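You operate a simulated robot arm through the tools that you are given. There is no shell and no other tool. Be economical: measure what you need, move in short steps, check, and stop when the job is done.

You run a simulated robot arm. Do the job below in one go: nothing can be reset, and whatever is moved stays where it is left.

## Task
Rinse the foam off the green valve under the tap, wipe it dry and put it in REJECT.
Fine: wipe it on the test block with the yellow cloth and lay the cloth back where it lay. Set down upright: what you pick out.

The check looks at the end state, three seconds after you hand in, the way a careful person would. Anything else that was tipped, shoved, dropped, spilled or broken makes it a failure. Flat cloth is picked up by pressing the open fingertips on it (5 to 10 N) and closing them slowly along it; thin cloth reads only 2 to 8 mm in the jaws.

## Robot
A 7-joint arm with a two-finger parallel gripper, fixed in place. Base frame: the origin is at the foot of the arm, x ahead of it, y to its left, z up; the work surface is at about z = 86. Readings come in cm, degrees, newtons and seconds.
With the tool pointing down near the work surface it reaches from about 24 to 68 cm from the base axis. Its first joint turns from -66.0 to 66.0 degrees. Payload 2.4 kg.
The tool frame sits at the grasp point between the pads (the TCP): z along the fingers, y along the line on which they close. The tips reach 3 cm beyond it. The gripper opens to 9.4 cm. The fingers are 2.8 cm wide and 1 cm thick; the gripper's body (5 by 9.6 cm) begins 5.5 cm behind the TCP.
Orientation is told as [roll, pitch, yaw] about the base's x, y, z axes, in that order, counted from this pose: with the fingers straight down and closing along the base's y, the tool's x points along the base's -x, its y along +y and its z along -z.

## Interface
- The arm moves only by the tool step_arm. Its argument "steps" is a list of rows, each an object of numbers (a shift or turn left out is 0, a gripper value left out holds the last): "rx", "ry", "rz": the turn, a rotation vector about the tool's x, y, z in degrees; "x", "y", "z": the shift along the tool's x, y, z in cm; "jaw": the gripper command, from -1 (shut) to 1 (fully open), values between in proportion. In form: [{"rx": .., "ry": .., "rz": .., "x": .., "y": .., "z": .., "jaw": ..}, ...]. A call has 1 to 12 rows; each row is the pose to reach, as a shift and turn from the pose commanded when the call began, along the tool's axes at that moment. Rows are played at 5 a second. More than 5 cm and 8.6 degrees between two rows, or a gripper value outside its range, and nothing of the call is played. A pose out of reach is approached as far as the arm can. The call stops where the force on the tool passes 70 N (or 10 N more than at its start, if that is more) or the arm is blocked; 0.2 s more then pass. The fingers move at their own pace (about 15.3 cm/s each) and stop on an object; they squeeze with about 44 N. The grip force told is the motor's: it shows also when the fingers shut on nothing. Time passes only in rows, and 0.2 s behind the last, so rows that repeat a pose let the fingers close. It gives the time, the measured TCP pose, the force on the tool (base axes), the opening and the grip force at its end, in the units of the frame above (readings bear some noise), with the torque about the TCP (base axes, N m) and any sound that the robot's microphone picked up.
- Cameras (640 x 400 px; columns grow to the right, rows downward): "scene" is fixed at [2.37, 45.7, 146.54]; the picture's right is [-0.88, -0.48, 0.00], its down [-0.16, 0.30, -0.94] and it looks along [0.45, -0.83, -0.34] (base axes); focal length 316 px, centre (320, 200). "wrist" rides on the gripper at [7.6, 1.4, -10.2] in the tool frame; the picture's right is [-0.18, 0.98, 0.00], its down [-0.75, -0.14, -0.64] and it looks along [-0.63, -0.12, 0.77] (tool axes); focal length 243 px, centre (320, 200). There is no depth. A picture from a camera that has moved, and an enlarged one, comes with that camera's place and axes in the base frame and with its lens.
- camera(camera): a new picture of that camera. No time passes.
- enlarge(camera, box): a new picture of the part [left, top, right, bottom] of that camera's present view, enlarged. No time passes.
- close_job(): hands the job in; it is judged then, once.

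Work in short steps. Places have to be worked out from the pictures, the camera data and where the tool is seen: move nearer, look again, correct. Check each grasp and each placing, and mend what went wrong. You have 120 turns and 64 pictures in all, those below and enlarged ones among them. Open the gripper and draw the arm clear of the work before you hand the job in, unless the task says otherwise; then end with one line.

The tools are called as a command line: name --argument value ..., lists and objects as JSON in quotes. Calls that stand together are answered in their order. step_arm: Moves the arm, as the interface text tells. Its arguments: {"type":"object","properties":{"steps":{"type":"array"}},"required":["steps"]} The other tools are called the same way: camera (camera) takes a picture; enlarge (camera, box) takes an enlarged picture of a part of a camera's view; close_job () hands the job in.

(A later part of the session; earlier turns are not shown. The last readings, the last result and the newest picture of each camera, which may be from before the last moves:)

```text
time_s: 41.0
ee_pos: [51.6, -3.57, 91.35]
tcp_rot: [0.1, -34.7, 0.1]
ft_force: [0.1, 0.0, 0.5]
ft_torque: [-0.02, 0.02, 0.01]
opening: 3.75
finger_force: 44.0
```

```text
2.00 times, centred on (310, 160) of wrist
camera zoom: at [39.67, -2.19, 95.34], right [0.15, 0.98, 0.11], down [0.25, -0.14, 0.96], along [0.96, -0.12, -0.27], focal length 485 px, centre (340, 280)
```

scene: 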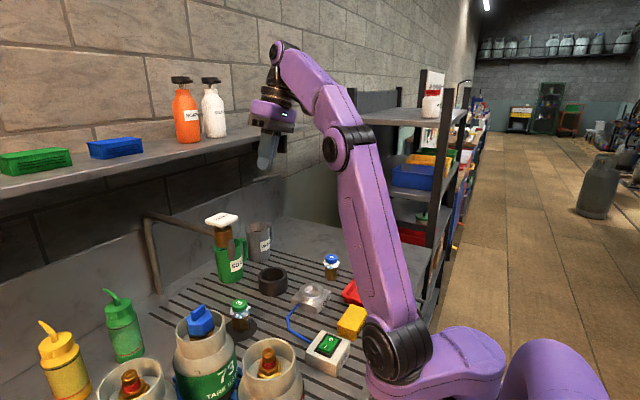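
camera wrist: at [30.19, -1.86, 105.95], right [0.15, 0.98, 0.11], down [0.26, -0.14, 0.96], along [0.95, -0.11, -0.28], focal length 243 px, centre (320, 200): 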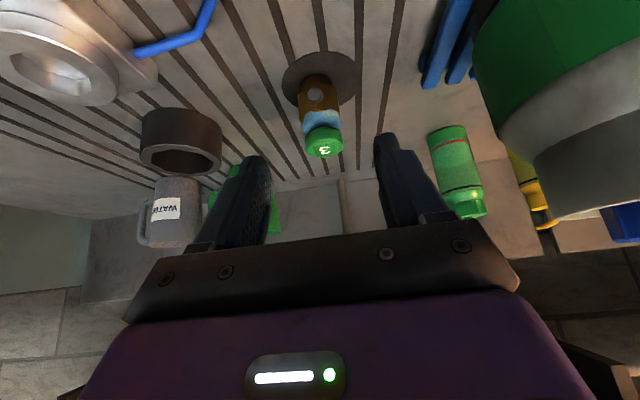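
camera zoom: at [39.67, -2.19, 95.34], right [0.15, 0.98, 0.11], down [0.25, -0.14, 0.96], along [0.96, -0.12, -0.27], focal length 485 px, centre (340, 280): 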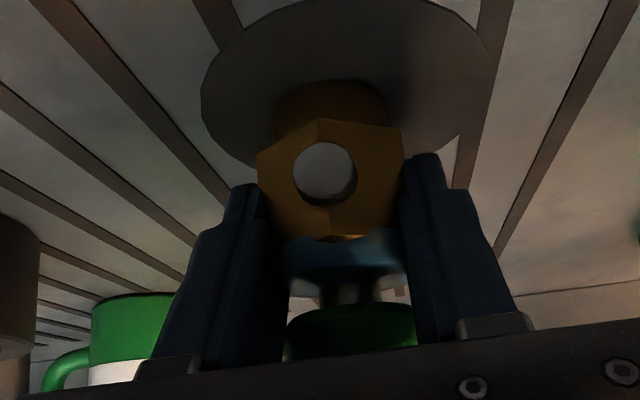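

Now aligned on flats (3.75 cm opening). I lift 1.5 cm, then retract from under the tap.

step_arm --steps '[{"x": -0.43, "z": -0.62}, {"x": -0.85, "z": -1.24}, {"x": -0.6, "z": -4.5}, {"x": -0.3, "z": -8.5}, {"x": 0, "z": -12.5}, {"x": 0, "z": -15.5}]'

camera --camera "wrist"

```text
time_s: 42.4
ee_pos: [42.95, -3.18, 104.0]
tcp_rot: [0.6, -34.8, -0.8]
ft_force: [-0.1, 0.0, -3.6]
ft_torque: [-0.01, 0.03, 0.02]
opening: 3.79
finger_force: 44.4
```

```text
23 pictures are left
camera wrist: at [30.83, -1.68, 108.01], right [0.16, 0.98, 0.11], down [0.25, -0.15, 0.96], along [0.96, -0.12, -0.27], focal length 243 px, centre (320, 200)
```

wrist: 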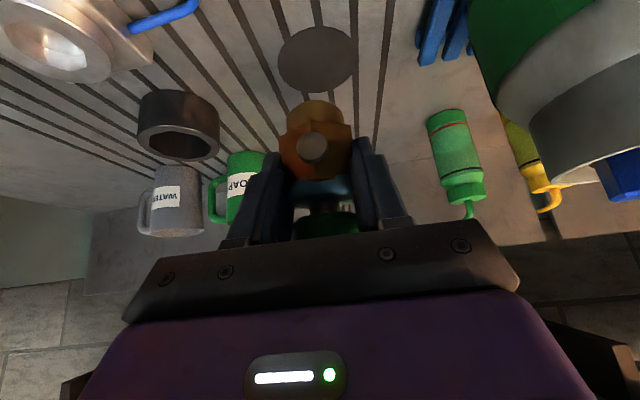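

Held well. I carry it over the test block (ring ≈ (42.1,-21.9), top ≈ z 90), with yaw about -25°.

step_arm --steps '[{"x": 0.8, "y": -3.6, "z": 0.43, "rx": 2.78, "rz": 3.96}, {"x": 1.6, "y": -7.2, "z": 0.85, "rx": 5.56, "rz": 7.92}, {"x": 2.4, "y": -10.9, "z": 1.28, "rx": 8.34, "rz": 11.9}, {"x": 3.2, "y": -14.5, "z": 1.7, "rx": 11.1, "rz": 15.8}, {"x": 3.94, "y": -18.1, "z": 2.13, "rx": 13.9, "rz": 19.8}, {"x": 3.94, "y": -18.1, "z": 2.13, "rx": 13.9, "rz": 19.8}]'

camera --camera "wrist"

enlarge --camera "scene" --box '[250, 220, 390, 340]'

```text
time_s: 43.8
ee_pos: [40.8, -21.52, 99.56]
tcp_rot: [0.0, -34.7, -24.2]
ft_force: [0.4, 0.0, -2.6]
ft_torque: [0.01, 0.03, 0.0]
opening: 3.79
finger_force: 43.8
```

```text
22 pictures are left
camera wrist: at [30.46, -15.2, 103.65], right [0.54, 0.84, 0.1], down [0.17, -0.23, 0.96], along [0.82, -0.5, -0.27], focal length 243 px, centre (320, 200)
```

wrist: 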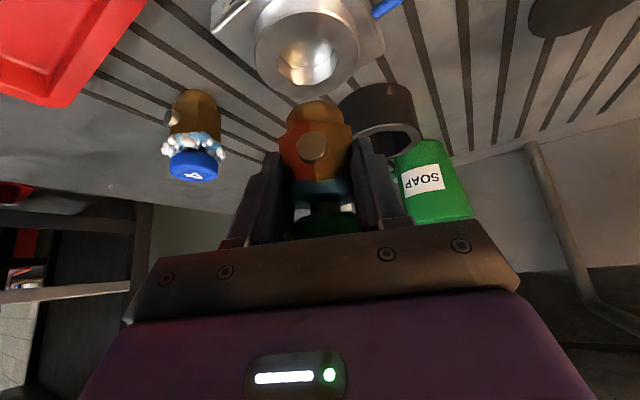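

```text
3.33 times, centred on (320, 280) of scene
camera zoom: at [2.38, 45.69, 146.54], right [-0.88, -0.48, 0.0], down [-0.16, 0.3, -0.94], along [0.45, -0.83, -0.34], focal length 1052 px, centre (320, -67)
```

zoom: 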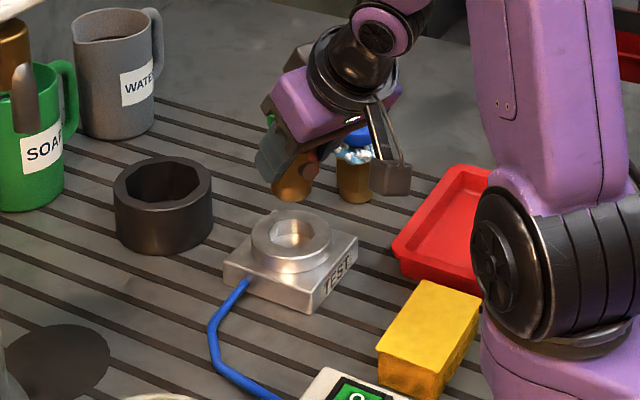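

Ring centre computed at ≈(41.7,-21.8,90.0); valve axis at ≈(42.3,-22.15). I correct and lower to just above the ring.

step_arm --steps '[{"x": 1.3, "z": 1.2}, {"x": 2.56, "y": 0.07, "z": 2.48}]'

enlarge --camera "wrist" --box '[240, 20, 400, 180]'

enlarge --camera "scene" --box '[270, 240, 360, 310]'

```text
time_s: 44.4
ee_pos: [40.08, -21.2, 96.3]
tcp_rot: [0.0, -34.7, -24.0]
ft_force: [0.2, 0.0, -2.9]
ft_torque: [0.04, 0.03, -0.02]
opening: 3.78
finger_force: 43.9
```

```text
2.50 times, centred on (320, 100) of wrist
camera zoom: at [29.7, -14.94, 100.36], right [0.54, 0.84, 0.1], down [0.17, -0.23, 0.96], along [0.82, -0.5, -0.27], focal length 606 px, centre (320, 450)
```

zoom: 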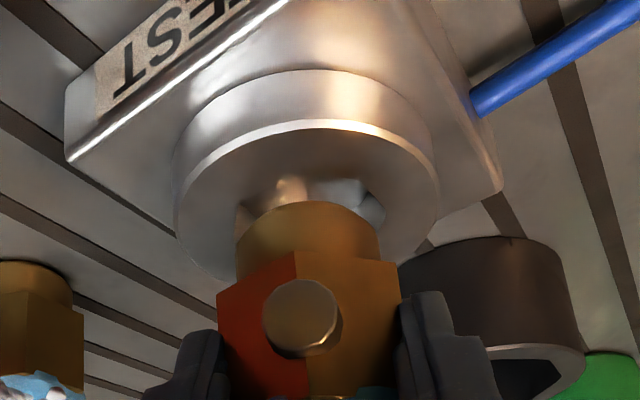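

```text
5.71 times, centred on (315, 275) of scene
camera zoom: at [2.37, 45.7, 146.54], right [-0.88, -0.48, 0.0], down [-0.16, 0.3, -0.94], along [0.45, -0.83, -0.34], focal length 1803 px, centre (349, -229)
```

zoom: 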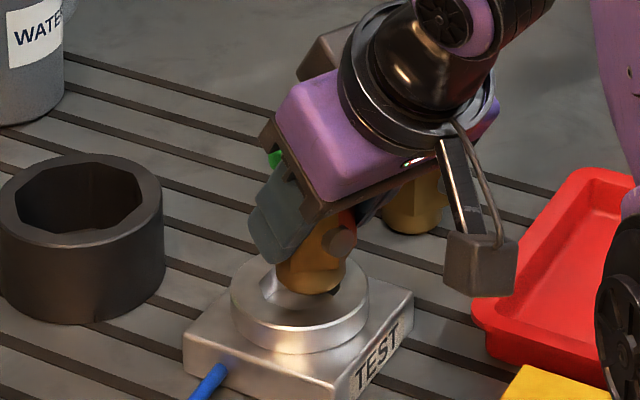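

The bore may be hexagonal; I rise back a little to view the bore clearly before inserting.

step_arm --steps '[{"x": -1.8, "z": -3.0}, {"x": -1.8, "z": -6}]'

enlarge --camera "wrist" --box '[260, 0, 380, 120]'

```text
time_s: 45.0
ee_pos: [38.25, -20.61, 102.28]
tcp_rot: [0.0, -34.8, -24.2]
ft_force: [-1.0, 0.4, -3.0]
ft_torque: [0.03, 0.06, 0.01]
opening: 3.77
finger_force: 43.7
```

```text
3.33 times, centred on (320, 60) of wrist
camera zoom: at [27.85, -14.2, 106.43], right [0.54, 0.83, 0.11], down [0.17, -0.23, 0.96], along [0.82, -0.5, -0.27], focal length 809 px, centre (320, 667)
```

zoom: 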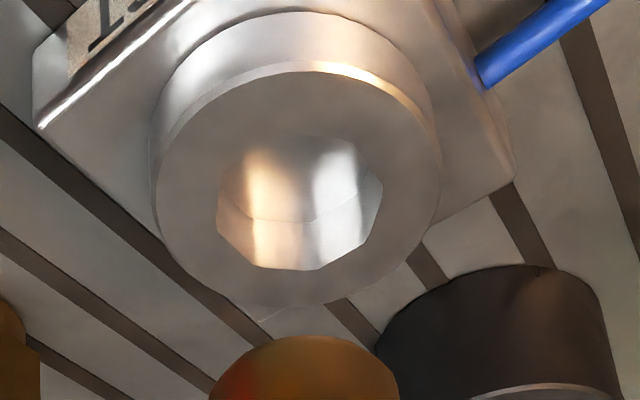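

The bore is round (low-poly), ≈4.1 cm, against a 3.4 cm valve foot. I return with a small correction and lower toward the bore.

step_arm --steps '[{"x": 1.6, "z": 3.0}, {"x": 1.62, "z": 6.13}, {"x": 1.96, "z": 6.62}, {"x": 2.2, "z": 6.95}, {"x": 2.2, "z": 6.95}]'

```text
time_s: 46.2
ee_pos: [40.4, -21.25, 95.47]
tcp_rot: [0.0, -34.7, -24.2]
ft_force: [0.1, 0.9, -4.1]
ft_torque: [-0.01, 0.01, -0.02]
opening: 3.79
finger_force: 44.3
```

Base is about level with the ring top; I keep lowering in small steps.

step_arm --steps '[{"x": 0.17, "z": 0.25}, {"x": 0.34, "z": 0.49}, {"x": 0.34, "z": 0.49}]'

enlarge --camera "wrist" --box '[240, 20, 400, 180]'

```text
time_s: 47.0
ee_pos: [40.48, -21.22, 94.75]
tcp_rot: [0.0, -34.7, -24.0]
ft_force: [0.8, 0.1, -3.3]
ft_torque: [0.0, 0.04, 0.03]
opening: 3.76
finger_force: 44.1
```

```text
2.50 times, centred on (320, 100) of wrist
camera zoom: at [30.04, -15.04, 98.88], right [0.54, 0.84, 0.11], down [0.17, -0.23, 0.96], along [0.82, -0.5, -0.27], focal length 606 px, centre (320, 450)
```

zoom: 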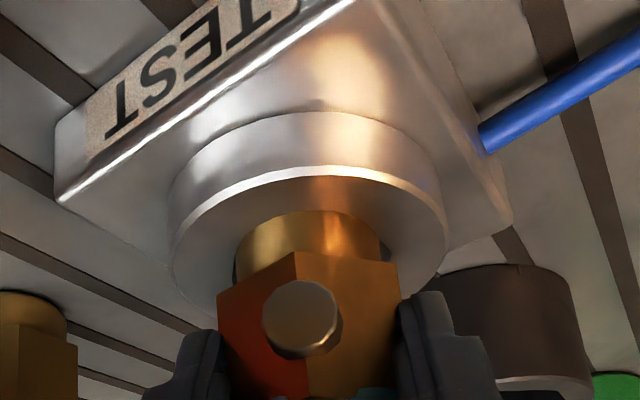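

No contact yet; continue lowering slowly.

step_arm --steps '[{"x": 0.11, "z": 0.16}, {"x": 0.23, "z": 0.33}, {"x": 0.34, "z": 0.49}, {"x": 0.34, "z": 0.49}]'

```text
time_s: 48.0
ee_pos: [40.5, -21.44, 94.17]
tcp_rot: [0.0, -34.8, -24.1]
ft_force: [2.8, -1.1, 0.9]
ft_torque: [0.02, -0.08, 0.05]
opening: 3.78
finger_force: 44.2
```

Light contact pushing the valve away from the base: its near edge touches the rim. I shift 0.25 cm outward and continue down.

step_arm --steps '[{"x": -0.2, "z": -0.1}, {"x": -0.25, "z": 0.15}, {"x": -0.08, "z": 0.4}, {"x": 0.04, "z": 0.57}, {"x": 0.04, "z": 0.57}]'

enlarge --camera "wrist" --box '[240, 20, 400, 180]'

```text
time_s: 49.2
ee_pos: [40.85, -21.61, 93.71]
tcp_rot: [0.0, -34.8, -24.1]
ft_force: [-1.1, 0.0, -3.4]
ft_torque: [0.01, 0.03, -0.02]
opening: 3.79
finger_force: 44.1
```

```text
2.50 times, centred on (320, 100) of wrist
camera zoom: at [30.34, -15.27, 97.81], right [0.54, 0.84, 0.1], down [0.17, -0.23, 0.96], along [0.82, -0.5, -0.27], focal length 606 px, centre (320, 450)
```

zoom: 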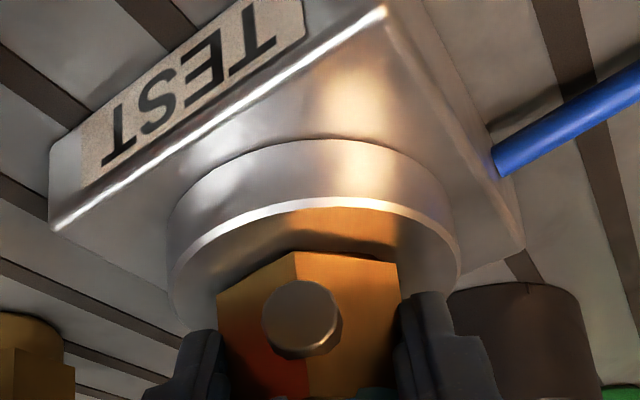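

The foot has entered the bore. I lower until the body rests.

step_arm --steps '[{"x": 0.09, "z": 0.13}, {"x": 0.17, "z": 0.25}, {"x": 0.23, "z": 0.33}, {"x": 0.23, "z": 0.33}]'

```text
time_s: 50.2
ee_pos: [40.79, -21.59, 93.59]
tcp_rot: [-0.2, -35.3, -24.0]
ft_force: [-8.6, 6.8, 49.1]
ft_torque: [-0.12, -0.67, 0.07]
opening: 3.78
finger_force: 44.0
```

Seated (firm contact). I relieve the pressure, then release and back out.

step_arm --steps '[{"x": -0.17, "z": -0.25}, {"x": -0.19, "z": -0.27, "jaw": -0.1}, {"x": -0.19, "z": -0.27, "jaw": 0.1}, {"x": -0.19, "z": -0.27, "jaw": 0.3}, {"x": -0.19, "z": -0.27, "jaw": 0.3}, {"x": -0.19, "z": -4}, {"x": -0.19, "z": -8.5}, {"x": -0.19, "z": -12.5}]'

camera --camera "wrist"

enlarge --camera "scene" --box '[260, 230, 380, 350]'

```text
time_s: 52.0
ee_pos: [34.3, -18.6, 103.85]
tcp_rot: [0.2, -34.9, -24.8]
ft_force: [-0.9, 0.1, -1.0]
ft_torque: [-0.04, -0.05, 0.01]
opening: 6.12
finger_force: 0.1
```

```text
15 pictures are left
camera wrist: at [24.01, -12.31, 107.94], right [0.55, 0.83, 0.11], down [0.17, -0.24, 0.96], along [0.82, -0.51, -0.27], focal length 243 px, centre (320, 200)
```

wrist: 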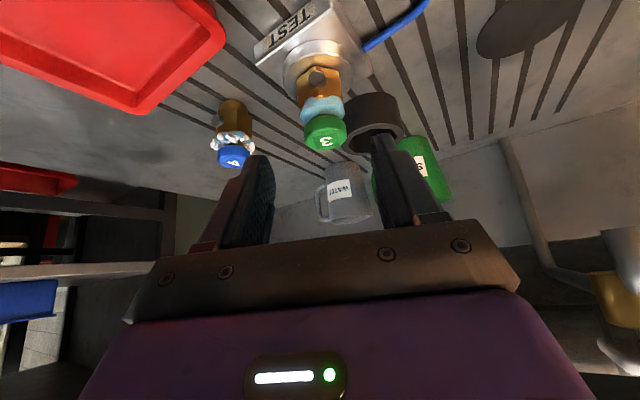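

```text
3.33 times, centred on (320, 290) of scene
camera zoom: at [2.37, 45.7, 146.54], right [-0.88, -0.48, 0.0], down [-0.16, 0.3, -0.94], along [0.45, -0.83, -0.34], focal length 1052 px, centre (320, -100)
```

zoom: 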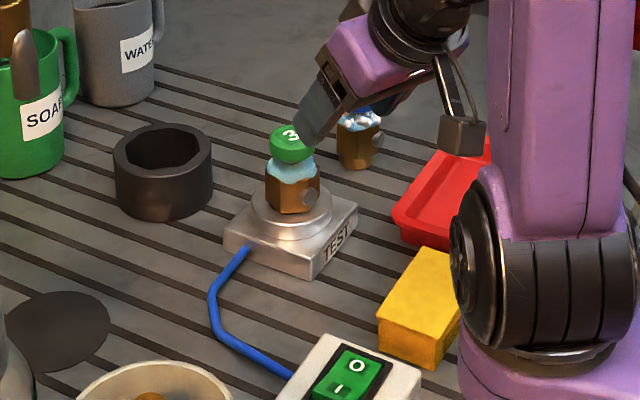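

Valve is upright in the test block. Now the cloth: a folded pad about 5×9×2.5 cm at ≈(26.9,-17.8), long side along y. I rise and make the tool vertical.

step_arm --steps '[{"x": -0.1, "y": -0.3, "z": -1.9, "ry": 7}, {"x": -0.2, "y": -0.7, "z": -3.8, "ry": 14}, {"x": -0.3, "y": -1.0, "z": -5.7, "ry": 21}, {"x": -0.4, "y": -1.3, "z": -7.6, "ry": 28}, {"x": -0.56, "y": -1.7, "z": -9.6, "ry": 35}, {"x": -0.56, "y": -1.7, "z": -9.6, "ry": 35}]'

```text
time_s: 53.4
ee_pos: [28.88, -20.28, 104.09]
tcp_rot: [2.5, -12.7, -24.0]
ft_force: [0.7, 0.7, 0.2]
ft_torque: [-0.06, 0.01, 0.0]
opening: 6.11
finger_force: 0.1
out of reach, approached as far as the arm can: row 1, 3, 4, 5, 6
```

Partly limited. I now turn the yaw toward -90° in steps, which I need for gripping across the pad's narrow side.

step_arm --steps '[{"rx": 1.76, "rz": 7.8}, {"rx": 3.5, "rz": 15.6}, {"rx": 5.3, "rz": 23.4}, {"rx": 7, "rz": 31.2}, {"rx": 8.8, "rz": 39}, {"rx": 10.6, "rz": 46.8}, {"rx": 12.3, "rz": 54.6}, {"rx": 14.5, "rz": 62.5}]'

```text
time_s: 55.2
ee_pos: [22.08, -24.8, 96.18]
tcp_rot: [5.0, -12.3, -83.8]
ft_force: [-1.3, 1.2, -0.7]
ft_torque: [0.03, -0.04, 0.0]
opening: 6.1
finger_force: 0.0
out of reach, approached as far as the arm can: row 1, 2, 3, 4, 5, 6, 7, 8
```

The position drifted low and close in; I raise and move outward before continuing, checking the pose.

step_arm --steps '[{"z": -4}, {"z": -8}, {"z": -12}, {"z": -16}]'

camera --camera "scene"

```text
time_s: 56.2
ee_pos: [20.31, -21.76, 108.65]
tcp_rot: [11.6, -12.9, -85.3]
ft_force: [-0.2, 1.0, 0.3]
ft_torque: [-0.03, -0.01, 0.0]
opening: 6.1
finger_force: 0.1
out of reach, approached as far as the arm can: row 1, 2, 3, 4
```

```text
13 pictures are left
```

scene: 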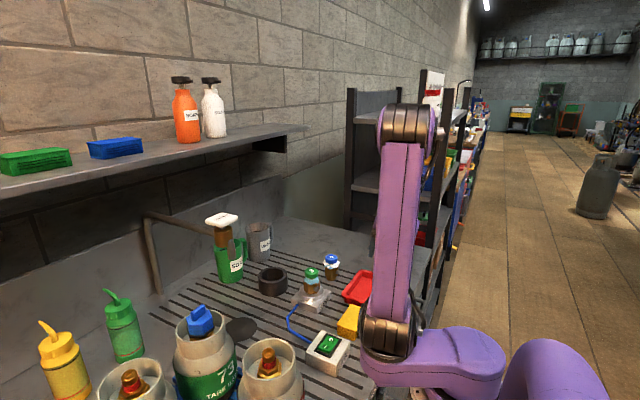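

Nothing disturbed. I move the hand up and outward to untangle the arm.

step_arm --steps '[{"y": 2.5, "z": -3.5}, {"y": 5, "z": -7}, {"y": 7.5, "z": -10.5}, {"y": 10, "z": -14}, {"y": 12, "z": -18}, {"y": 14, "z": -21}]'

```text
time_s: 57.6
ee_pos: [16.33, -13.12, 128.9]
tcp_rot: [12.4, -13.3, -85.5]
ft_force: [0.1, -0.7, 0.3]
ft_torque: [-0.04, -0.01, 0.01]
opening: 6.08
finger_force: 0.1
out of reach, approached as far as the arm can: row 1, 2, 3, 4, 5, 6
```

Still joint-limited with this yaw; I turn the yaw back to about -25° here, while moving out.

step_arm --steps '[{"rz": -8}, {"rz": -16}, {"rz": -24}, {"rz": -32}, {"rz": -40}, {"rz": -48}, {"rz": -56}]'

```text
time_s: 59.2
ee_pos: [14.91, -12.5, 129.39]
tcp_rot: [-4.4, -16.8, -28.1]
ft_force: [-0.7, 0.0, -0.1]
ft_torque: [0.0, 0.05, -0.02]
opening: 6.1
finger_force: 0.0
out of reach, approached as far as the arm can: row 1, 2, 3, 4, 5, 6, 7
```

Now outward at this height.

step_arm --steps '[{"x": -4, "y": 1.5, "z": 0.5}, {"x": -8, "y": 3, "z": 1}, {"x": -12, "y": 4.5, "z": 1.5}, {"x": -16, "y": 6, "z": 2}, {"x": -18, "y": 6.7, "z": 2.3}, {"x": -18, "y": 6.7, "z": 2.3}]'

```text
time_s: 60.6
ee_pos: [16.13, -12.24, 131.47]
tcp_rot: [-4.6, -16.9, -27.3]
ft_force: [-0.6, -0.3, 0.2]
ft_torque: [0.01, 0.05, -0.03]
opening: 6.11
finger_force: 0.0
out of reach, approached as far as the arm can: row 1, 2, 3, 4, 5, 6
```

Stuck near a joint limit. I try tilting forward again while moving outward, which was free earlier.

step_arm --steps '[{"x": -2, "z": 2, "ry": -6}, {"x": -4, "z": 4, "ry": -12}, {"x": -6, "z": 6, "ry": -18}, {"x": -9, "z": 7, "ry": -18}, {"x": -12, "z": 8, "ry": -18}, {"x": -15, "z": 9, "ry": -18}]'

```text
time_s: 62.0
ee_pos: [31.57, -21.22, 127.72]
tcp_rot: [-5.3, -34.8, -25.7]
ft_force: [-0.7, 0.3, 0.5]
ft_torque: [0.04, -0.03, -0.02]
opening: 6.1
finger_force: 0.1
```

That freed it. I go farther out and untilt there.

step_arm --steps '[{"x": -3.3, "z": 2.3}, {"x": -6.6, "z": 4.6}, {"x": -9.9, "z": 6.9}, {"x": -13.2, "z": 9.2}, {"x": -13.2, "z": 9.2, "ry": 7, "rx": -2}, {"x": -13.2, "z": 9.2, "ry": 14, "rx": -4}, {"x": -13.2, "z": 9.2, "ry": 21, "rx": -5}, {"x": -13.2, "z": 9.2, "ry": 28, "rx": -5}, {"x": -13.2, "z": 9.2, "ry": 35, "rx": -5}]'

```text
time_s: 64.0
ee_pos: [45.59, -29.52, 127.75]
tcp_rot: [13.7, -5.0, -28.4]
ft_force: [4.7, 5.0, 0.0]
ft_torque: [-0.33, 0.4, -0.03]
opening: 6.11
finger_force: 0.1
out of reach, approached as far as the arm can: row 2, 3, 4, 5, 6, 7, 8, 9
```

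I check whether that force persists and try to correct the roll.

step_arm --steps '[{"x": 0}, {"rx": 4.5, "ry": 1.7}, {"rx": 9, "ry": 3.4}, {"rx": 13.5, "ry": 5}, {"rx": 13.5, "ry": 5}]'

```text
time_s: 65.2
ee_pos: [45.49, -29.25, 127.8]
tcp_rot: [13.5, -5.6, -27.8]
ft_force: [0.3, 1.1, 0.1]
ft_torque: [0.02, -0.02, -0.03]
opening: 6.08
finger_force: 0.1
out of reach, approached as far as the arm can: row 2, 3, 4, 5
```

I test turning yaw further negative (the direction that was free at the beginning).

step_arm --steps '[{"rz": 7}, {"rz": 14}, {"rz": 21}, {"rz": 28}, {"rz": 28, "rx": 4}, {"rz": 28, "rx": 8}]'

camera --camera "scene"

```text
time_s: 66.6
ee_pos: [36.28, -31.49, 125.76]
tcp_rot: [15.7, 0.1, -51.2]
ft_force: [0.1, -0.6, 0.5]
ft_torque: [0.0, -0.01, 0.02]
opening: 6.1
finger_force: 0.0
out of reach, approached as far as the arm can: row 2, 3, 4, 5, 6
```

```text
12 pictures are left
```

scene: 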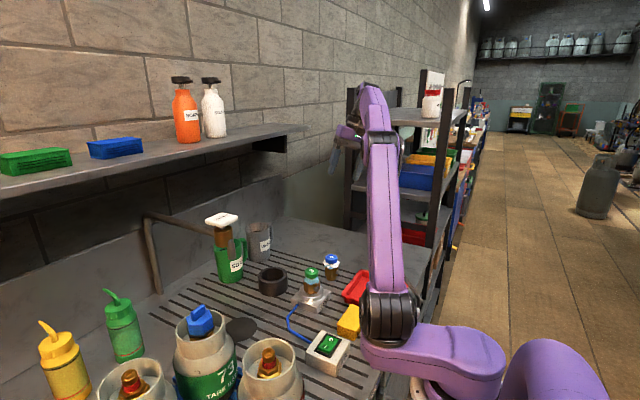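

The tilted-forward tool is the free condition. I tilt forward again, correct the roll there, keeping yaw strongly negative, to unwind the arm.

step_arm --steps '[{"ry": -8, "x": -1}, {"ry": -16, "x": -2}, {"ry": -24, "x": -3, "rx": 4}, {"ry": -32, "x": -4, "rx": 8}, {"ry": -35, "x": -5, "rx": 12}, {"ry": -35, "x": -5, "rx": 16}, {"ry": -35, "x": -5, "rx": 16}]'

```text
refused: row 3 steps farther than a row can; nothing moved
```

step_arm --steps '[{"ry": -7, "x": -1, "rx": 2}, {"ry": -14, "x": -2, "rx": 5}, {"ry": -21, "x": -3, "rx": 8}, {"ry": -28, "x": -4, "rx": 11}, {"ry": -35, "x": -5, "rx": 14}, {"ry": -35, "x": -5, "rx": 16}, {"ry": -35, "x": -5, "rx": 16}]'

```text
time_s: 68.2
ee_pos: [39.29, -35.97, 125.68]
tcp_rot: [14.5, -34.9, -63.9]
ft_force: [-0.1, 0.2, -0.7]
ft_torque: [0.01, -0.01, 0.0]
opening: 6.11
finger_force: 0.0
out of reach, approached as far as the arm can: row 1, 2, 3, 4, 5, 6, 7
```

Roll is still stuck at this yaw; I turn yaw back positive while tilted and see if the roll frees.

step_arm --steps '[{"rx": -4.3, "rz": -6.1}, {"rx": -8.6, "rz": -12.3}, {"rx": -13, "rz": -18.4}, {"rx": -17, "rz": -24.6}, {"rx": -17, "rz": -24.6, "x": -3}]'

step_arm --steps '[{"rx": 5}, {"rx": 10}, {"rx": 14}, {"rx": 14}]'

```text
time_s: 69.4
ee_pos: [40.23, -38.23, 127.16]
tcp_rot: [12.9, -40.8, -33.4]
ft_force: [-0.3, 0.6, -0.4]
ft_torque: [-0.02, 0.02, -0.01]
opening: 6.13
finger_force: 0.1
```

```text
time_s: 70.4
ee_pos: [40.24, -38.17, 127.21]
tcp_rot: [-1.1, -40.7, -33.6]
ft_force: [0.6, -0.8, 0.6]
ft_torque: [-0.01, -0.02, 0.03]
opening: 6.1
finger_force: 0.0
```

Tilted forward everything is free again (roll ≈ 0). I try untilting farther to the right, where joint 1 is turned more, to unwind the arm.

step_arm --steps '[{"x": 1.5, "y": -3}, {"x": 3, "y": -6}, {"x": 3, "y": -8}, {"x": 3, "y": -8, "ry": 8}, {"x": 3, "y": -8, "ry": 16}, {"x": 3, "y": -8, "ry": 24}, {"x": 3, "y": -8, "ry": 32}, {"x": 3, "y": -8, "ry": 40}]'

```text
time_s: 72.2
ee_pos: [33.51, -43.53, 124.91]
tcp_rot: [11.3, -9.2, -35.1]
ft_force: [-0.5, -0.4, 1.0]
ft_torque: [0.0, 0.04, 0.03]
opening: 6.07
finger_force: 0.0
out of reach, approached as far as the arm can: row 5, 6, 7, 8
```

The elbow has swung to the wrong side of the arm plane. I try a loop: sweep left with the tool near-vertical, tilt there, and come back, to swing the elbow back.

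step_arm --steps '[{"x": 1, "y": 4.4, "z": 0.6, "rz": -3.5}, {"x": 2, "y": 8.8, "z": 1.2, "rz": -7}, {"x": 3, "y": 13.2, "z": 1.8, "rz": -10.5}, {"x": 4, "y": 17.6, "z": 2.4, "rz": -14}, {"x": 5, "y": 22, "z": 3, "rz": -17.5}, {"x": 6, "y": 26.4, "z": 3.6, "rz": -21}, {"x": 7, "y": 30.8, "z": 4.2, "rz": -24.5}, {"x": 8, "y": 35.2, "z": 5, "rz": -28}]'

```text
time_s: 74.0
ee_pos: [48.4, -11.53, 126.41]
tcp_rot: [8.6, -14.8, -7.0]
ft_force: [-0.2, -0.5, -0.5]
ft_torque: [-0.03, 0.01, -0.01]
opening: 6.1
finger_force: 0.0
out of reach, approached as far as the arm can: row 6, 7, 8
```

Continue the sweep to the left.

step_arm --steps '[{"x": 0.9, "y": 4.2, "z": 0.6, "rz": -3.5}, {"x": 1.8, "y": 8.4, "z": 1.2, "rz": -7}, {"x": 2.7, "y": 12.6, "z": 1.8, "rz": -10.5}, {"x": 3.6, "y": 16.8, "z": 2.4, "rz": -14}, {"x": 4.5, "y": 21, "z": 3, "rz": -17.5}, {"x": 5.5, "y": 25, "z": 3.6, "rz": -21}]'

step_arm --steps '[{"rx": 3, "ry": 4}, {"rx": 6, "ry": 8}, {"rx": 9, "ry": 12}, {"rx": 9, "ry": 15}]'

```text
time_s: 75.4
ee_pos: [53.21, 12.23, 130.12]
tcp_rot: [9.4, -17.6, 13.4]
ft_force: [-0.4, -1.6, -1.0]
ft_torque: [0.11, 0.03, 0.0]
opening: 6.11
finger_force: 0.0
out of reach, approached as far as the arm can: row 1, 2, 3, 4, 5, 6
```

```text
time_s: 76.4
ee_pos: [51.85, 10.6, 128.9]
tcp_rot: [12.6, -7.7, 14.1]
ft_force: [1.0, 0.7, -1.1]
ft_torque: [-0.03, 0.02, 0.01]
opening: 6.13
finger_force: 0.0
out of reach, approached as far as the arm can: row 1, 2, 3, 4
```

Now tilt here, clear the roll, and sweep back right while tilted.

step_arm --steps '[{"ry": -7}, {"ry": -14, "rx": 3}, {"ry": -21, "rx": 6}, {"ry": -28, "rx": 9}, {"ry": -28, "rx": 12}, {"ry": -28, "rx": 12, "z": -3}]'

```text
time_s: 77.8
ee_pos: [50.86, 9.9, 128.37]
tcp_rot: [2.9, -36.1, 10.4]
ft_force: [1.0, 0.7, 0.5]
ft_torque: [-0.03, 0.0, 0.03]
opening: 6.1
finger_force: 0.1
out of reach, approached as far as the arm can: row 5, 6
```

step_arm --steps '[{"x": 2.18, "y": -3.82, "z": -0.77, "rx": 2.95, "rz": 4.05}, {"x": 4.37, "y": -7.65, "z": -1.53, "rx": 5.9, "rz": 8.1}, {"x": 6.55, "y": -11.5, "z": -2.3, "rx": 8.85, "rz": 12.15}, {"x": 8.73, "y": -15.3, "z": -3.07, "rx": 11.8, "rz": 16.2}, {"x": 10.9, "y": -19.1, "z": -3.83, "rx": 14.75, "rz": 20.25}, {"x": 13.1, "y": -23, "z": -4.6, "rx": 17.7, "rz": 24.3}, {"x": 15.3, "y": -26.8, "z": -5.37, "rx": 20.65, "rz": 28.35}, {"x": 17.5, "y": -30.6, "z": -6.1, "rx": 23.6, "rz": 32.4}, {"x": 19.6, "y": -34.4, "z": -6.9, "rx": 26.5, "rz": 36.45}, {"x": 21.8, "y": -38.2, "z": -7.7, "rx": 29.5, "rz": 40.5}, {"x": 24, "y": -42, "z": -8.4, "rx": 32.4, "rz": 44.5}, {"x": 26.2, "y": -45.9, "z": -9.2, "rx": 35.4, "rz": 48.6}]'

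step_arm --steps '[{"ry": 8}, {"ry": 16}, {"ry": 24}, {"ry": 32}, {"ry": 36}]'

```text
time_s: 80.4
ee_pos: [33.74, -40.17, 119.12]
tcp_rot: [0.3, -34.5, -48.8]
ft_force: [0.0, 0.7, -0.4]
ft_torque: [0.01, -0.02, 0.0]
opening: 6.09
finger_force: 0.0
```

```text
time_s: 81.8
ee_pos: [28.34, -43.51, 117.1]
tcp_rot: [15.7, -0.6, -58.7]
ft_force: [0.4, 0.4, -0.2]
ft_torque: [-0.03, 0.02, 0.01]
opening: 6.1
finger_force: 0.1
out of reach, approached as far as the arm can: row 1, 2, 3, 4, 5
stopped in row 5: the arm was blocked; the commanded pose is now the measured one
```

The lean limit persists. I take a look at the arm's shape.

enlarge --camera "scene" --box '[260, 60, 600, 400]'

```text
1.18 times, centred on (430, 230) of scene
camera zoom: at [2.38, 45.7, 146.54], right [-0.88, -0.48, 0.0], down [-0.16, 0.3, -0.94], along [0.45, -0.83, -0.34], focal length 371 px, centre (191, 165)
```

zoom: 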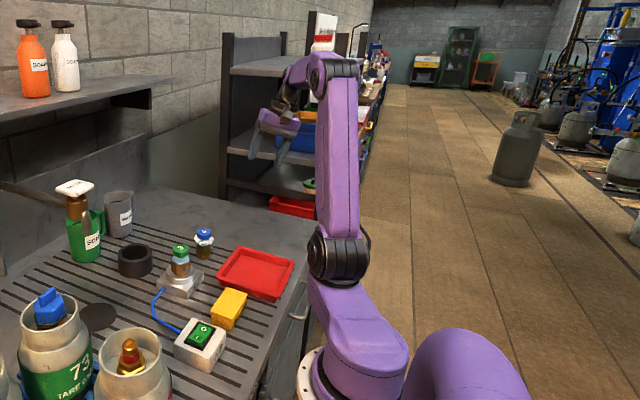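

The limit looks like: the fingers must lean ≥15° toward roughly az+65°. So for the pad I can use yaw -90° with the fingers leaning ~30° toward +y. I move there and set that orientation.

step_arm --steps '[{"x": 3, "y": 1.8, "rz": 4}, {"x": 6, "y": 3.6, "rz": 10}, {"x": 9, "y": 5.4, "rz": 16}, {"x": 12, "y": 7.2, "rz": 22}, {"x": 12, "y": 7.2, "rz": 28}, {"x": 12, "y": 7.2, "rz": 31}]'

step_arm --steps '[{"ry": 6, "rx": 2}, {"ry": 12, "rx": 5}, {"ry": 18, "rx": 8}, {"ry": 22, "rx": 12}, {"ry": 22, "rx": 13}]'

```text
time_s: 83.2
ee_pos: [18.04, -28.85, 114.33]
tcp_rot: [16.1, 6.8, -87.3]
ft_force: [-0.2, -0.5, 0.5]
ft_torque: [-0.02, 0.02, 0.07]
opening: 6.11
finger_force: 0.1
out of reach, approached as far as the arm can: row 3, 4, 5, 6
```

```text
time_s: 84.4
ee_pos: [17.0, -27.55, 107.76]
tcp_rot: [17.2, 25.7, -79.2]
ft_force: [-0.9, 0.6, -0.2]
ft_torque: [0.01, 0.02, 0.0]
opening: 6.1
finger_force: 0.0
out of reach, approached as far as the arm can: row 1, 2, 3, 4, 5
```

Roll remains because the hand drifted in to az -58°. I move out in +x, where the constraint direction rotates favourably.

step_arm --steps '[{"y": 3.5}, {"y": 7}, {"y": 10.5}, {"y": 14}]'

step_arm --steps '[{"rx": 4}, {"rx": 8}, {"rx": 12}, {"rx": 17}]'

```text
time_s: 85.4
ee_pos: [20.88, -27.04, 108.28]
tcp_rot: [18.0, 25.4, -78.7]
ft_force: [-1.3, -0.3, 0.4]
ft_torque: [-0.03, -0.04, 0.0]
opening: 6.09
finger_force: 0.0
out of reach, approached as far as the arm can: row 1, 2, 3, 4
```

```text
time_s: 86.4
ee_pos: [20.99, -27.04, 108.26]
tcp_rot: [17.9, 25.4, -78.6]
ft_force: [0.4, 0.4, -0.4]
ft_torque: [-0.01, 0.02, -0.02]
opening: 6.12
finger_force: 0.0
out of reach, approached as far as the arm can: row 1, 2, 3, 4
```

I now believe the forearm-roll joint is flipped near its ±165° limit (constant 15° lean). To unflip it, I must tilt forward past the forearm direction at a far, low-ish pose, then come back leaning to the right. First back to the forward tilt.

step_arm --steps '[{"ry": -8, "rz": -4}, {"ry": -16, "rz": -8}, {"ry": -23, "rz": -12}, {"ry": -30, "rz": -16}, {"ry": -37, "rz": -20}, {"ry": -44, "rz": -24}, {"ry": -51, "rz": -28}, {"ry": -58, "rz": -32}]'

```text
refused: row 1 steps farther than a row can; nothing moved
```

step_arm --steps '[{"ry": -7, "z": -2}, {"ry": -14, "z": -4}, {"ry": -21, "z": -6}, {"ry": -28, "z": -8}, {"ry": -35, "z": -10}, {"ry": -42, "z": -12}, {"ry": -49, "z": -13}, {"ry": -56, "z": -13}]'

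```text
time_s: 88.2
ee_pos: [18.26, -33.28, 119.54]
tcp_rot: [18.5, -28.2, -95.7]
ft_force: [0.4, 0.5, 0.1]
ft_torque: [-0.01, 0.03, 0.05]
opening: 6.1
finger_force: 0.1
```

step_arm --steps '[{"rx": -3.5, "ry": 2.1, "rz": -6.2, "y": 2}, {"rx": -7, "ry": 4.2, "rz": -12.5, "y": 4}, {"rx": -10.5, "ry": 6.4, "rz": -18.7, "y": 6}, {"rx": -14, "ry": 8.5, "rz": -25, "y": 8}, {"rx": -17.5, "ry": 10.6, "rz": -31, "y": 10}, {"rx": -21, "ry": 12.7, "rz": -37.5, "y": 12}, {"rx": -24.5, "ry": 14.9, "rz": -43.7, "y": 14}, {"rx": -28, "ry": 17, "rz": -50, "y": 16}]'

```text
time_s: 90.0
ee_pos: [33.49, -32.25, 123.96]
tcp_rot: [18.4, -27.8, -35.7]
ft_force: [0.2, -0.4, 0.5]
ft_torque: [0.01, -0.01, -0.02]
opening: 6.1
finger_force: 0.1
```

step_arm --steps '[{"rx": 6, "ry": -2.5}, {"rx": 12, "ry": -5}, {"rx": 18.4, "ry": -7}, {"rx": 18.4, "ry": -7}]'

```text
time_s: 91.0
ee_pos: [33.41, -32.47, 123.95]
tcp_rot: [0.6, -34.7, -37.2]
ft_force: [-0.1, 0.0, -0.1]
ft_torque: [-0.01, 0.02, -0.03]
opening: 6.11
finger_force: 0.0
```

step_arm --steps '[{"x": -0.5, "y": 1.5, "z": 4}, {"x": -1.1, "y": 3.1, "z": 8}, {"x": -1.6, "y": 4.6, "z": 12}, {"x": -2.1, "y": 6.2, "z": 16}, {"x": -2.7, "y": 7.7, "z": 20}, {"x": -3.2, "y": 9.2, "z": 24}]'

step_arm --steps '[{"ry": -7, "rx": 1}, {"ry": -14, "rx": 2}, {"ry": -21, "rx": 4}, {"ry": -28, "rx": 6}, {"ry": -33, "rx": 10}]'

```text
time_s: 92.4
ee_pos: [51.23, -34.69, 105.8]
tcp_rot: [0.9, -34.7, -37.3]
ft_force: [0.7, 0.4, 0.5]
ft_torque: [0.0, 0.02, 0.0]
opening: 6.12
finger_force: 0.0
out of reach, approached as far as the arm can: row 6
```

```text
time_s: 93.6
ee_pos: [51.92, -33.94, 106.06]
tcp_rot: [-12.7, -64.0, -27.4]
ft_force: [-0.3, -1.3, 0.0]
ft_torque: [0.09, -0.05, 0.04]
opening: 6.09
finger_force: 0.1
out of reach, approached as far as the arm can: row 4, 5
```

Now swing the tool to the right of the forearm direction, then bring it down on that side.

step_arm --steps '[{"rx": 7, "rz": 3.5}, {"rx": 14, "rz": 7}, {"rx": 21, "rz": 10.5}, {"rx": 28, "rz": 14}]'

step_arm --steps '[{"ry": 8}, {"ry": 16}, {"ry": 24}, {"ry": 32}, {"ry": 40}, {"ry": 48}]'

```text
time_s: 94.6
ee_pos: [51.66, -34.08, 106.09]
tcp_rot: [-5.3, -66.2, -67.3]
ft_force: [-0.4, -0.4, 0.4]
ft_torque: [0.0, 0.0, -0.01]
opening: 6.1
finger_force: 0.1
```

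```text
time_s: 96.0
ee_pos: [51.75, -34.08, 106.07]
tcp_rot: [-2.2, -18.3, -71.3]
ft_force: [-0.1, 0.4, -0.3]
ft_torque: [0.02, 0.01, -0.03]
opening: 6.1
finger_force: 0.0
```

It worked: no limits met. Finish untilting.

step_arm --steps '[{"ry": 6, "rx": -1}, {"ry": 12, "rx": -2}, {"ry": 18.3, "rx": -2.2}, {"ry": 18.3, "rx": -2.2, "z": -4}, {"ry": 18.3, "rx": -2.2, "z": -8}]'

```text
time_s: 97.2
ee_pos: [48.35, -27.47, 106.68]
tcp_rot: [-2.1, -14.9, -71.5]
ft_force: [-1.1, -1.4, 0.9]
ft_torque: [0.08, -0.05, 0.0]
opening: 6.12
finger_force: 0.1
out of reach, approached as far as the arm can: row 1, 2, 3, 4, 5
```

Possibly now limited by the flange at yaw -71. I turn the yaw back toward radial and test untilting again.

step_arm --steps '[{"rz": -8}, {"rz": -16}, {"rz": -24}, {"rz": -32}, {"rz": -40}, {"rz": -44}]'

step_arm --steps '[{"rx": -3, "ry": 3}, {"rx": -6, "ry": 6}, {"rx": -10, "ry": 10}, {"rx": -10, "ry": 10}]'

```text
time_s: 98.6
ee_pos: [48.66, -27.85, 106.63]
tcp_rot: [-12.1, -9.3, -26.7]
ft_force: [0.9, -0.4, 0.2]
ft_torque: [-0.01, -0.01, -0.01]
opening: 6.13
finger_force: 0.0
```

```text
time_s: 99.6
ee_pos: [48.67, -27.91, 106.61]
tcp_rot: [-12.1, -9.2, -26.9]
ft_force: [0.0, 0.2, 0.1]
ft_torque: [0.0, -0.01, 0.02]
opening: 6.12
finger_force: 0.0
out of reach, approached as far as the arm can: row 1, 2, 3, 4
```

The lean is now mirrored, so the arm's forearm roll is at the opposite limit, with the elbow on the right as at the start. I now tilt through the forearm axis, passing on its left (the blocked side), so that the wrist pitch crosses zero.

step_arm --steps '[{"rz": -8}, {"rz": -16}, {"rz": -24}, {"rz": -32}, {"rz": -40}]'

step_arm --steps '[{"ry": -6, "rx": -2}, {"ry": -12, "rx": -5}, {"ry": -18, "rx": -8}, {"ry": -24, "rx": -11}, {"ry": -31, "rx": -14}, {"ry": -38, "rx": -17}, {"ry": -45, "rx": -20}, {"ry": -52, "rx": -22}, {"ry": -59, "rx": -22}, {"ry": -66, "rx": -22}]'

```text
time_s: 100.8
ee_pos: [46.27, -26.12, 106.37]
tcp_rot: [-14.0, -5.6, -11.0]
ft_force: [0.3, 0.2, -0.4]
ft_torque: [-0.02, 0.01, -0.01]
opening: 6.12
finger_force: 0.2
out of reach, approached as far as the arm can: row 2, 3, 4, 5
```

```text
time_s: 103.0
ee_pos: [46.3, -26.13, 106.42]
tcp_rot: [7.2, -71.2, -6.4]
ft_force: [-0.4, 0.2, 0.4]
ft_torque: [-0.03, -0.01, -0.01]
opening: 6.1
finger_force: 0.1
out of reach, approached as far as the arm can: row 2, 3, 4, 5, 6
```

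Rows were blocked and then freed — it likely crossed. Now swing left with a wide berth, then untilt there.

step_arm --steps '[{"rx": -7, "rz": -2.4}, {"rx": -14, "rz": -4.8}, {"rx": -21, "rz": -7.2}, {"rx": -28, "rz": -9.6}, {"rx": -35, "rz": -12}, {"rx": -42, "rz": -14.4}]'

step_arm --steps '[{"ry": 7}, {"ry": 14}, {"ry": 21}, {"ry": 28}, {"ry": 35}, {"ry": 42}, {"ry": 49}]'

```text
time_s: 104.4
ee_pos: [46.25, -26.06, 106.4]
tcp_rot: [5.4, -72.7, 39.9]
ft_force: [-0.6, -0.4, -0.5]
ft_torque: [0.02, 0.01, -0.03]
opening: 6.12
finger_force: 0.0
```

```text
time_s: 106.0
ee_pos: [46.34, -26.19, 106.41]
tcp_rot: [1.7, -23.9, 44.2]
ft_force: [0.1, 0.0, -0.4]
ft_torque: [0.0, -0.02, 0.02]
opening: 6.14
finger_force: 0.0
```

Free so far. Rotate about the tool axis back toward yaw 0, then untilt.

step_arm --steps '[{"rz": 8}, {"rz": 16}, {"rz": 24}, {"rz": 32}, {"rz": 40}, {"rz": 48}, {"rz": 56}, {"rz": 64}]'

```text
time_s: 107.8
ee_pos: [46.28, -26.14, 106.32]
tcp_rot: [22.3, -8.6, -21.2]
ft_force: [-0.4, -0.4, -0.4]
ft_torque: [0.02, 0.03, 0.03]
opening: 6.09
finger_force: 0.1
```

step_arm --steps '[{"rx": 5, "ry": 2}, {"rx": 10, "ry": 4}, {"rx": 15, "ry": 6}, {"rx": 20, "ry": 8}, {"rx": 22.3, "ry": 8.6}, {"rx": 22.3, "ry": 8.6}]'

```text
time_s: 109.2
ee_pos: [46.3, -26.17, 106.32]
tcp_rot: [-0.3, -0.3, -19.6]
ft_force: [0.2, -0.6, -0.1]
ft_torque: [-0.01, -0.02, -0.01]
opening: 6.11
finger_force: 0.1
```

Vertical again — the wrist is unflipped. Now to above the cloth, turning to yaw -90°.

step_arm --steps '[{"x": 2.3, "y": 0.2, "z": -1, "rz": 7.8}, {"x": 4.7, "y": 0.3, "z": -2, "rz": 15.6}, {"x": 7, "y": 0.5, "z": -2, "rz": 23.4}, {"x": 9.3, "y": 0.6, "z": -2, "rz": 31.2}, {"x": 11.7, "y": 0.8, "z": -2, "rz": 39}, {"x": 14, "y": 0.9, "z": -2, "rz": 46.8}, {"x": 16.3, "y": 1.1, "z": -2, "rz": 54.6}, {"x": 18.7, "y": 1.2, "z": -2, "rz": 62.4}, {"x": 21, "y": 1.4, "z": -2, "rz": 70.4}]'

camera --camera "wrist"

```text
time_s: 111.2
ee_pos: [27.02, -17.6, 108.2]
tcp_rot: [0.3, -0.2, -90.0]
ft_force: [0.0, 0.6, 0.7]
ft_torque: [0.0, -0.02, -0.02]
opening: 6.11
finger_force: 0.0
```

```text
10 pictures are left
camera wrist: at [28.57, -9.92, 118.35], right [0.98, -0.18, 0.01], down [-0.15, -0.75, 0.64], along [-0.11, -0.63, -0.76], focal length 243 px, centre (320, 200)
```

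wrist: 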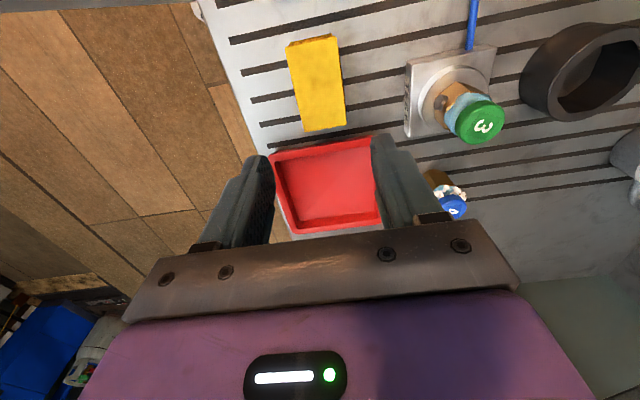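

Clear view: cloth centre ≈(27.25,-18.0), ~5×9.6 cm along y. I descend with jaws at 7.5 cm and close slowly with the tips 0.9 cm above the surface.

step_arm --steps '[{"x": -0.1, "y": 0.1, "z": 4.5, "jaw": 0.6}, {"x": -0.2, "y": 0.2, "z": 9}, {"x": -0.4, "y": 0.2, "z": 13}, {"x": -0.4, "y": 0.2, "z": 16}, {"x": -0.4, "y": 0.2, "z": 18.3}, {"x": -0.4, "y": 0.2, "z": 18.3, "jaw": 0.35}, {"x": -0.4, "y": 0.2, "z": 18.3, "jaw": 0.2}, {"x": -0.4, "y": 0.2, "z": 18.3, "jaw": 0.05}, {"x": -0.4, "y": 0.2, "z": 18.3, "jaw": -0.1}, {"x": -0.4, "y": 0.2, "z": 18.3, "jaw": -0.3}]'

```text
time_s: 113.4
ee_pos: [27.16, -18.23, 89.77]
tcp_rot: [0.4, -0.3, -89.9]
ft_force: [-0.5, -0.1, 17.5]
ft_torque: [0.15, 0.44, -0.01]
opening: 5.58
finger_force: 44.1
```

Opening 5.58 cm with 44 N: it grips a solid pad. I hold fully and lift slightly to see.

step_arm --steps '[{"jaw": -1}, {"jaw": -1, "z": -0.5}, {"z": -1.5}, {"z": -3}, {"z": -5}]'

enlarge --camera "scene" --box '[260, 230, 420, 370]'

```text
time_s: 114.6
ee_pos: [27.0, -18.16, 94.9]
tcp_rot: [0.3, -0.4, -89.9]
ft_force: [0.7, 0.3, 0.3]
ft_torque: [-0.01, 0.01, 0.01]
opening: 5.51
finger_force: 44.3
```

```text
2.86 times, centred on (340, 300) of scene
camera zoom: at [2.37, 45.7, 146.54], right [-0.88, -0.48, 0.0], down [-0.16, 0.3, -0.94], along [0.45, -0.83, -0.34], focal length 901 px, centre (263, -86)
```

zoom: 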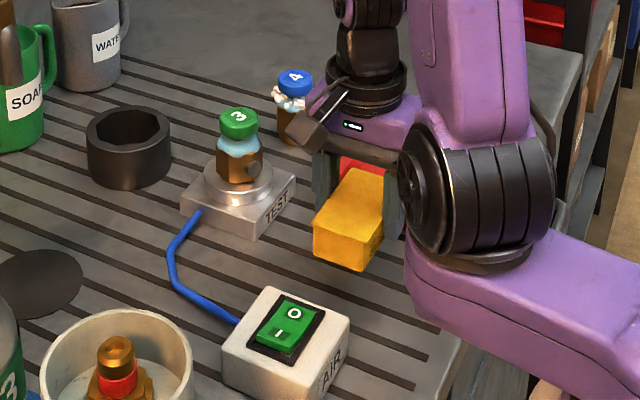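

The cloth pad is held well (5.5 cm across x, long ends free along y). I raise it and carry it above the valve at (42,-21.9).

step_arm --steps '[{"z": -4}, {"z": -8}, {"z": -9, "y": 4}, {"z": -9, "y": 8.5}, {"z": -9, "y": 13}, {"z": -9, "y": 15, "x": -1}, {"z": -9, "y": 15, "x": -1.5}]'

enlarge --camera "scene" --box '[250, 200, 390, 320]'

```text
time_s: 116.2
ee_pos: [42.39, -19.78, 104.13]
tcp_rot: [0.3, -0.2, -89.9]
ft_force: [-0.5, 0.5, 0.0]
ft_torque: [0.0, 0.0, -0.01]
opening: 5.52
finger_force: 44.1
```

```text
3.33 times, centred on (320, 260) of scene
camera zoom: at [2.37, 45.7, 146.54], right [-0.88, -0.48, 0.0], down [-0.16, 0.3, -0.94], along [0.45, -0.83, -0.34], focal length 1052 px, centre (320, 0)
```

zoom: 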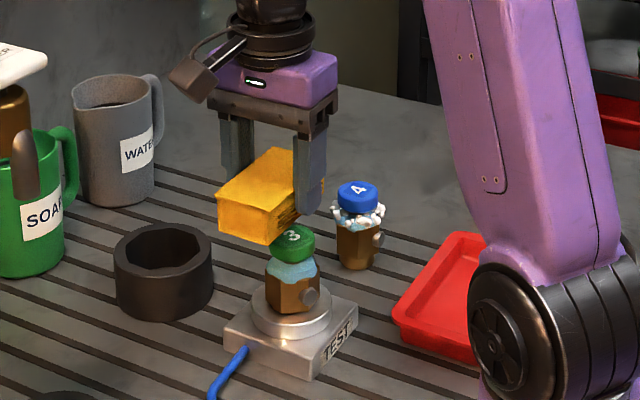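

The pad is above the cap. I lower toward contact with the cap top gently.

step_arm --steps '[{"z": 2}, {"z": 4}, {"z": 4.4}, {"z": 4.6}, {"z": 4.6}]'

```text
time_s: 116.9
ee_pos: [42.39, -19.7, 100.45]
tcp_rot: [0.7, -0.6, -89.8]
ft_force: [-7.0, 6.0, 22.4]
ft_torque: [-0.06, 0.64, -0.19]
opening: 5.51
finger_force: 44.3
stopped in row 3: the force on the tool passed its limit at 85 N (the readings are from after the stop); the commanded pose is now the measured one
```

Contact came earlier than expected (TCP 100.5). I ease up to a light touch.

step_arm --steps '[{"z": -0.15}, {"z": -0.3}, {"z": -0.3}]'

enlarge --camera "scene" --box '[250, 200, 390, 320]'

```text
time_s: 117.7
ee_pos: [42.38, -19.7, 100.71]
tcp_rot: [0.6, -0.5, -89.9]
ft_force: [0.0, 1.0, -0.2]
ft_torque: [0.01, 0.03, -0.01]
opening: 5.5
finger_force: 44.1
```

```text
3.33 times, centred on (320, 260) of scene
camera zoom: at [2.37, 45.7, 146.54], right [-0.88, -0.48, 0.0], down [-0.16, 0.3, -0.94], along [0.45, -0.83, -0.34], focal length 1052 px, centre (320, 0)
```

zoom: 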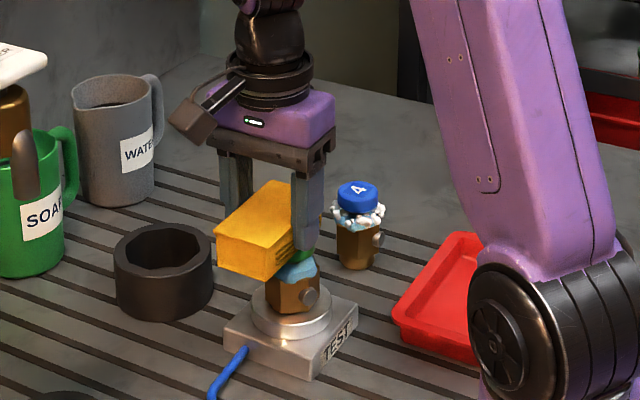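

Pad touches the cap (slightly pivoted in the grip). I lower 0.15 cm and make light strokes over the top.

step_arm --steps '[{"z": 0.15}, {"z": 0.2, "y": 0.8}, {"z": 0.2, "y": 1.5}, {"z": 0.2, "y": 0}, {"z": 0.2, "y": -1.5}, {"z": 0.2, "y": 0}, {"z": 0.2, "x": -1}, {"z": 0.2, "x": -2}, {"z": 0.2, "x": -1}, {"z": 0.2, "x": 0}]'

```text
time_s: 119.9
ee_pos: [42.43, -19.98, 100.61]
tcp_rot: [1.1, -0.9, -90.0]
ft_force: [7.5, -4.6, 21.8]
ft_torque: [-0.75, -0.36, 0.25]
opening: 5.51
finger_force: 43.9
```

Top rubbed with ~20 N. Next, the +y side: I lift, shift to +y, lower beside the valve.

step_arm --steps '[{"z": -1.5}, {"z": -1.5, "x": 3}, {"z": -1.5, "x": 6.5}, {"z": 1.5, "x": 6.5, "y": -0.4}, {"z": 4, "x": 6.5, "y": -0.4}]'

step_arm --steps '[{"x": -0.4}, {"x": -0.8}, {"x": -1.1}, {"x": -1.3}]'

```text
time_s: 121.1
ee_pos: [42.19, -13.42, 96.29]
tcp_rot: [0.7, -0.6, -89.9]
ft_force: [0.8, 1.2, -0.7]
ft_torque: [0.02, -0.01, 0.01]
opening: 5.49
finger_force: 43.9
```

```text
time_s: 122.1
ee_pos: [42.04, -14.67, 96.45]
tcp_rot: [0.7, -0.6, -89.9]
ft_force: [0.0, -0.4, -1.3]
ft_torque: [0.0, -0.02, -0.01]
opening: 5.51
finger_force: 44.2
```

Not touching yet; I take it further in small steps.

step_arm --steps '[{"x": -0.2}, {"x": -0.4}, {"x": -0.6}]'

step_arm --steps '[{"x": -0.15}, {"x": -0.3}]'

```text
time_s: 122.9
ee_pos: [42.1, -15.27, 96.53]
tcp_rot: [0.7, -0.5, -89.8]
ft_force: [-0.6, -0.4, -0.2]
ft_torque: [0.03, 0.0, -0.03]
opening: 5.49
finger_force: 44.1
```

```text
time_s: 123.5
ee_pos: [42.17, -15.48, 96.55]
tcp_rot: [0.7, -0.6, -89.7]
ft_force: [-0.2, 2.0, 2.2]
ft_torque: [0.04, -0.02, 0.0]
opening: 5.49
finger_force: 44.2
```

Light touch at y=-15.5. I press 0.2 cm and stroke sideways and up-down.

step_arm --steps '[{"x": -0.2}, {"x": -0.2, "y": 0.8}, {"x": -0.2, "y": 1.6}, {"x": -0.2, "y": 0.8}, {"x": -0.2, "y": 0}, {"x": -0.2, "y": -0.8}, {"x": -0.2, "y": -1.6}, {"x": -0.2, "y": -0.8}, {"x": -0.2, "y": 0}, {"x": -0.2, "z": 0.5}, {"x": -0.2, "z": 1}, {"x": -0.2, "z": 0}]'

enlarge --camera "scene" --box '[270, 220, 370, 310]'

```text
time_s: 126.1
ee_pos: [42.28, -15.68, 96.34]
tcp_rot: [0.8, -0.7, -89.9]
ft_force: [0.2, 0.2, 0.2]
ft_torque: [0.04, 0.0, 0.01]
opening: 5.49
finger_force: 43.8
```

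```text
4.44 times, centred on (320, 265) of scene
camera zoom: at [2.37, 45.7, 146.54], right [-0.88, -0.48, 0.0], down [-0.16, 0.3, -0.94], along [0.45, -0.83, -0.34], focal length 1402 px, centre (320, -89)
```

zoom: 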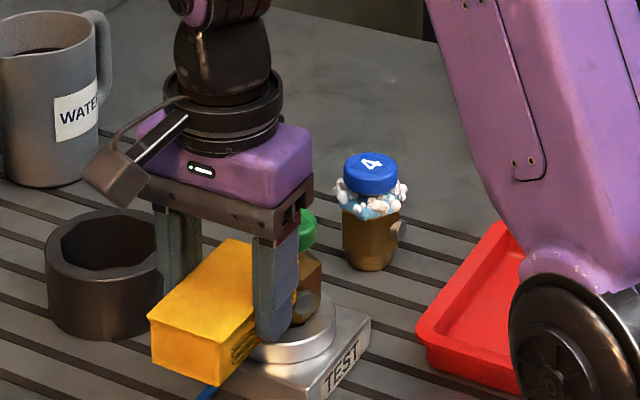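

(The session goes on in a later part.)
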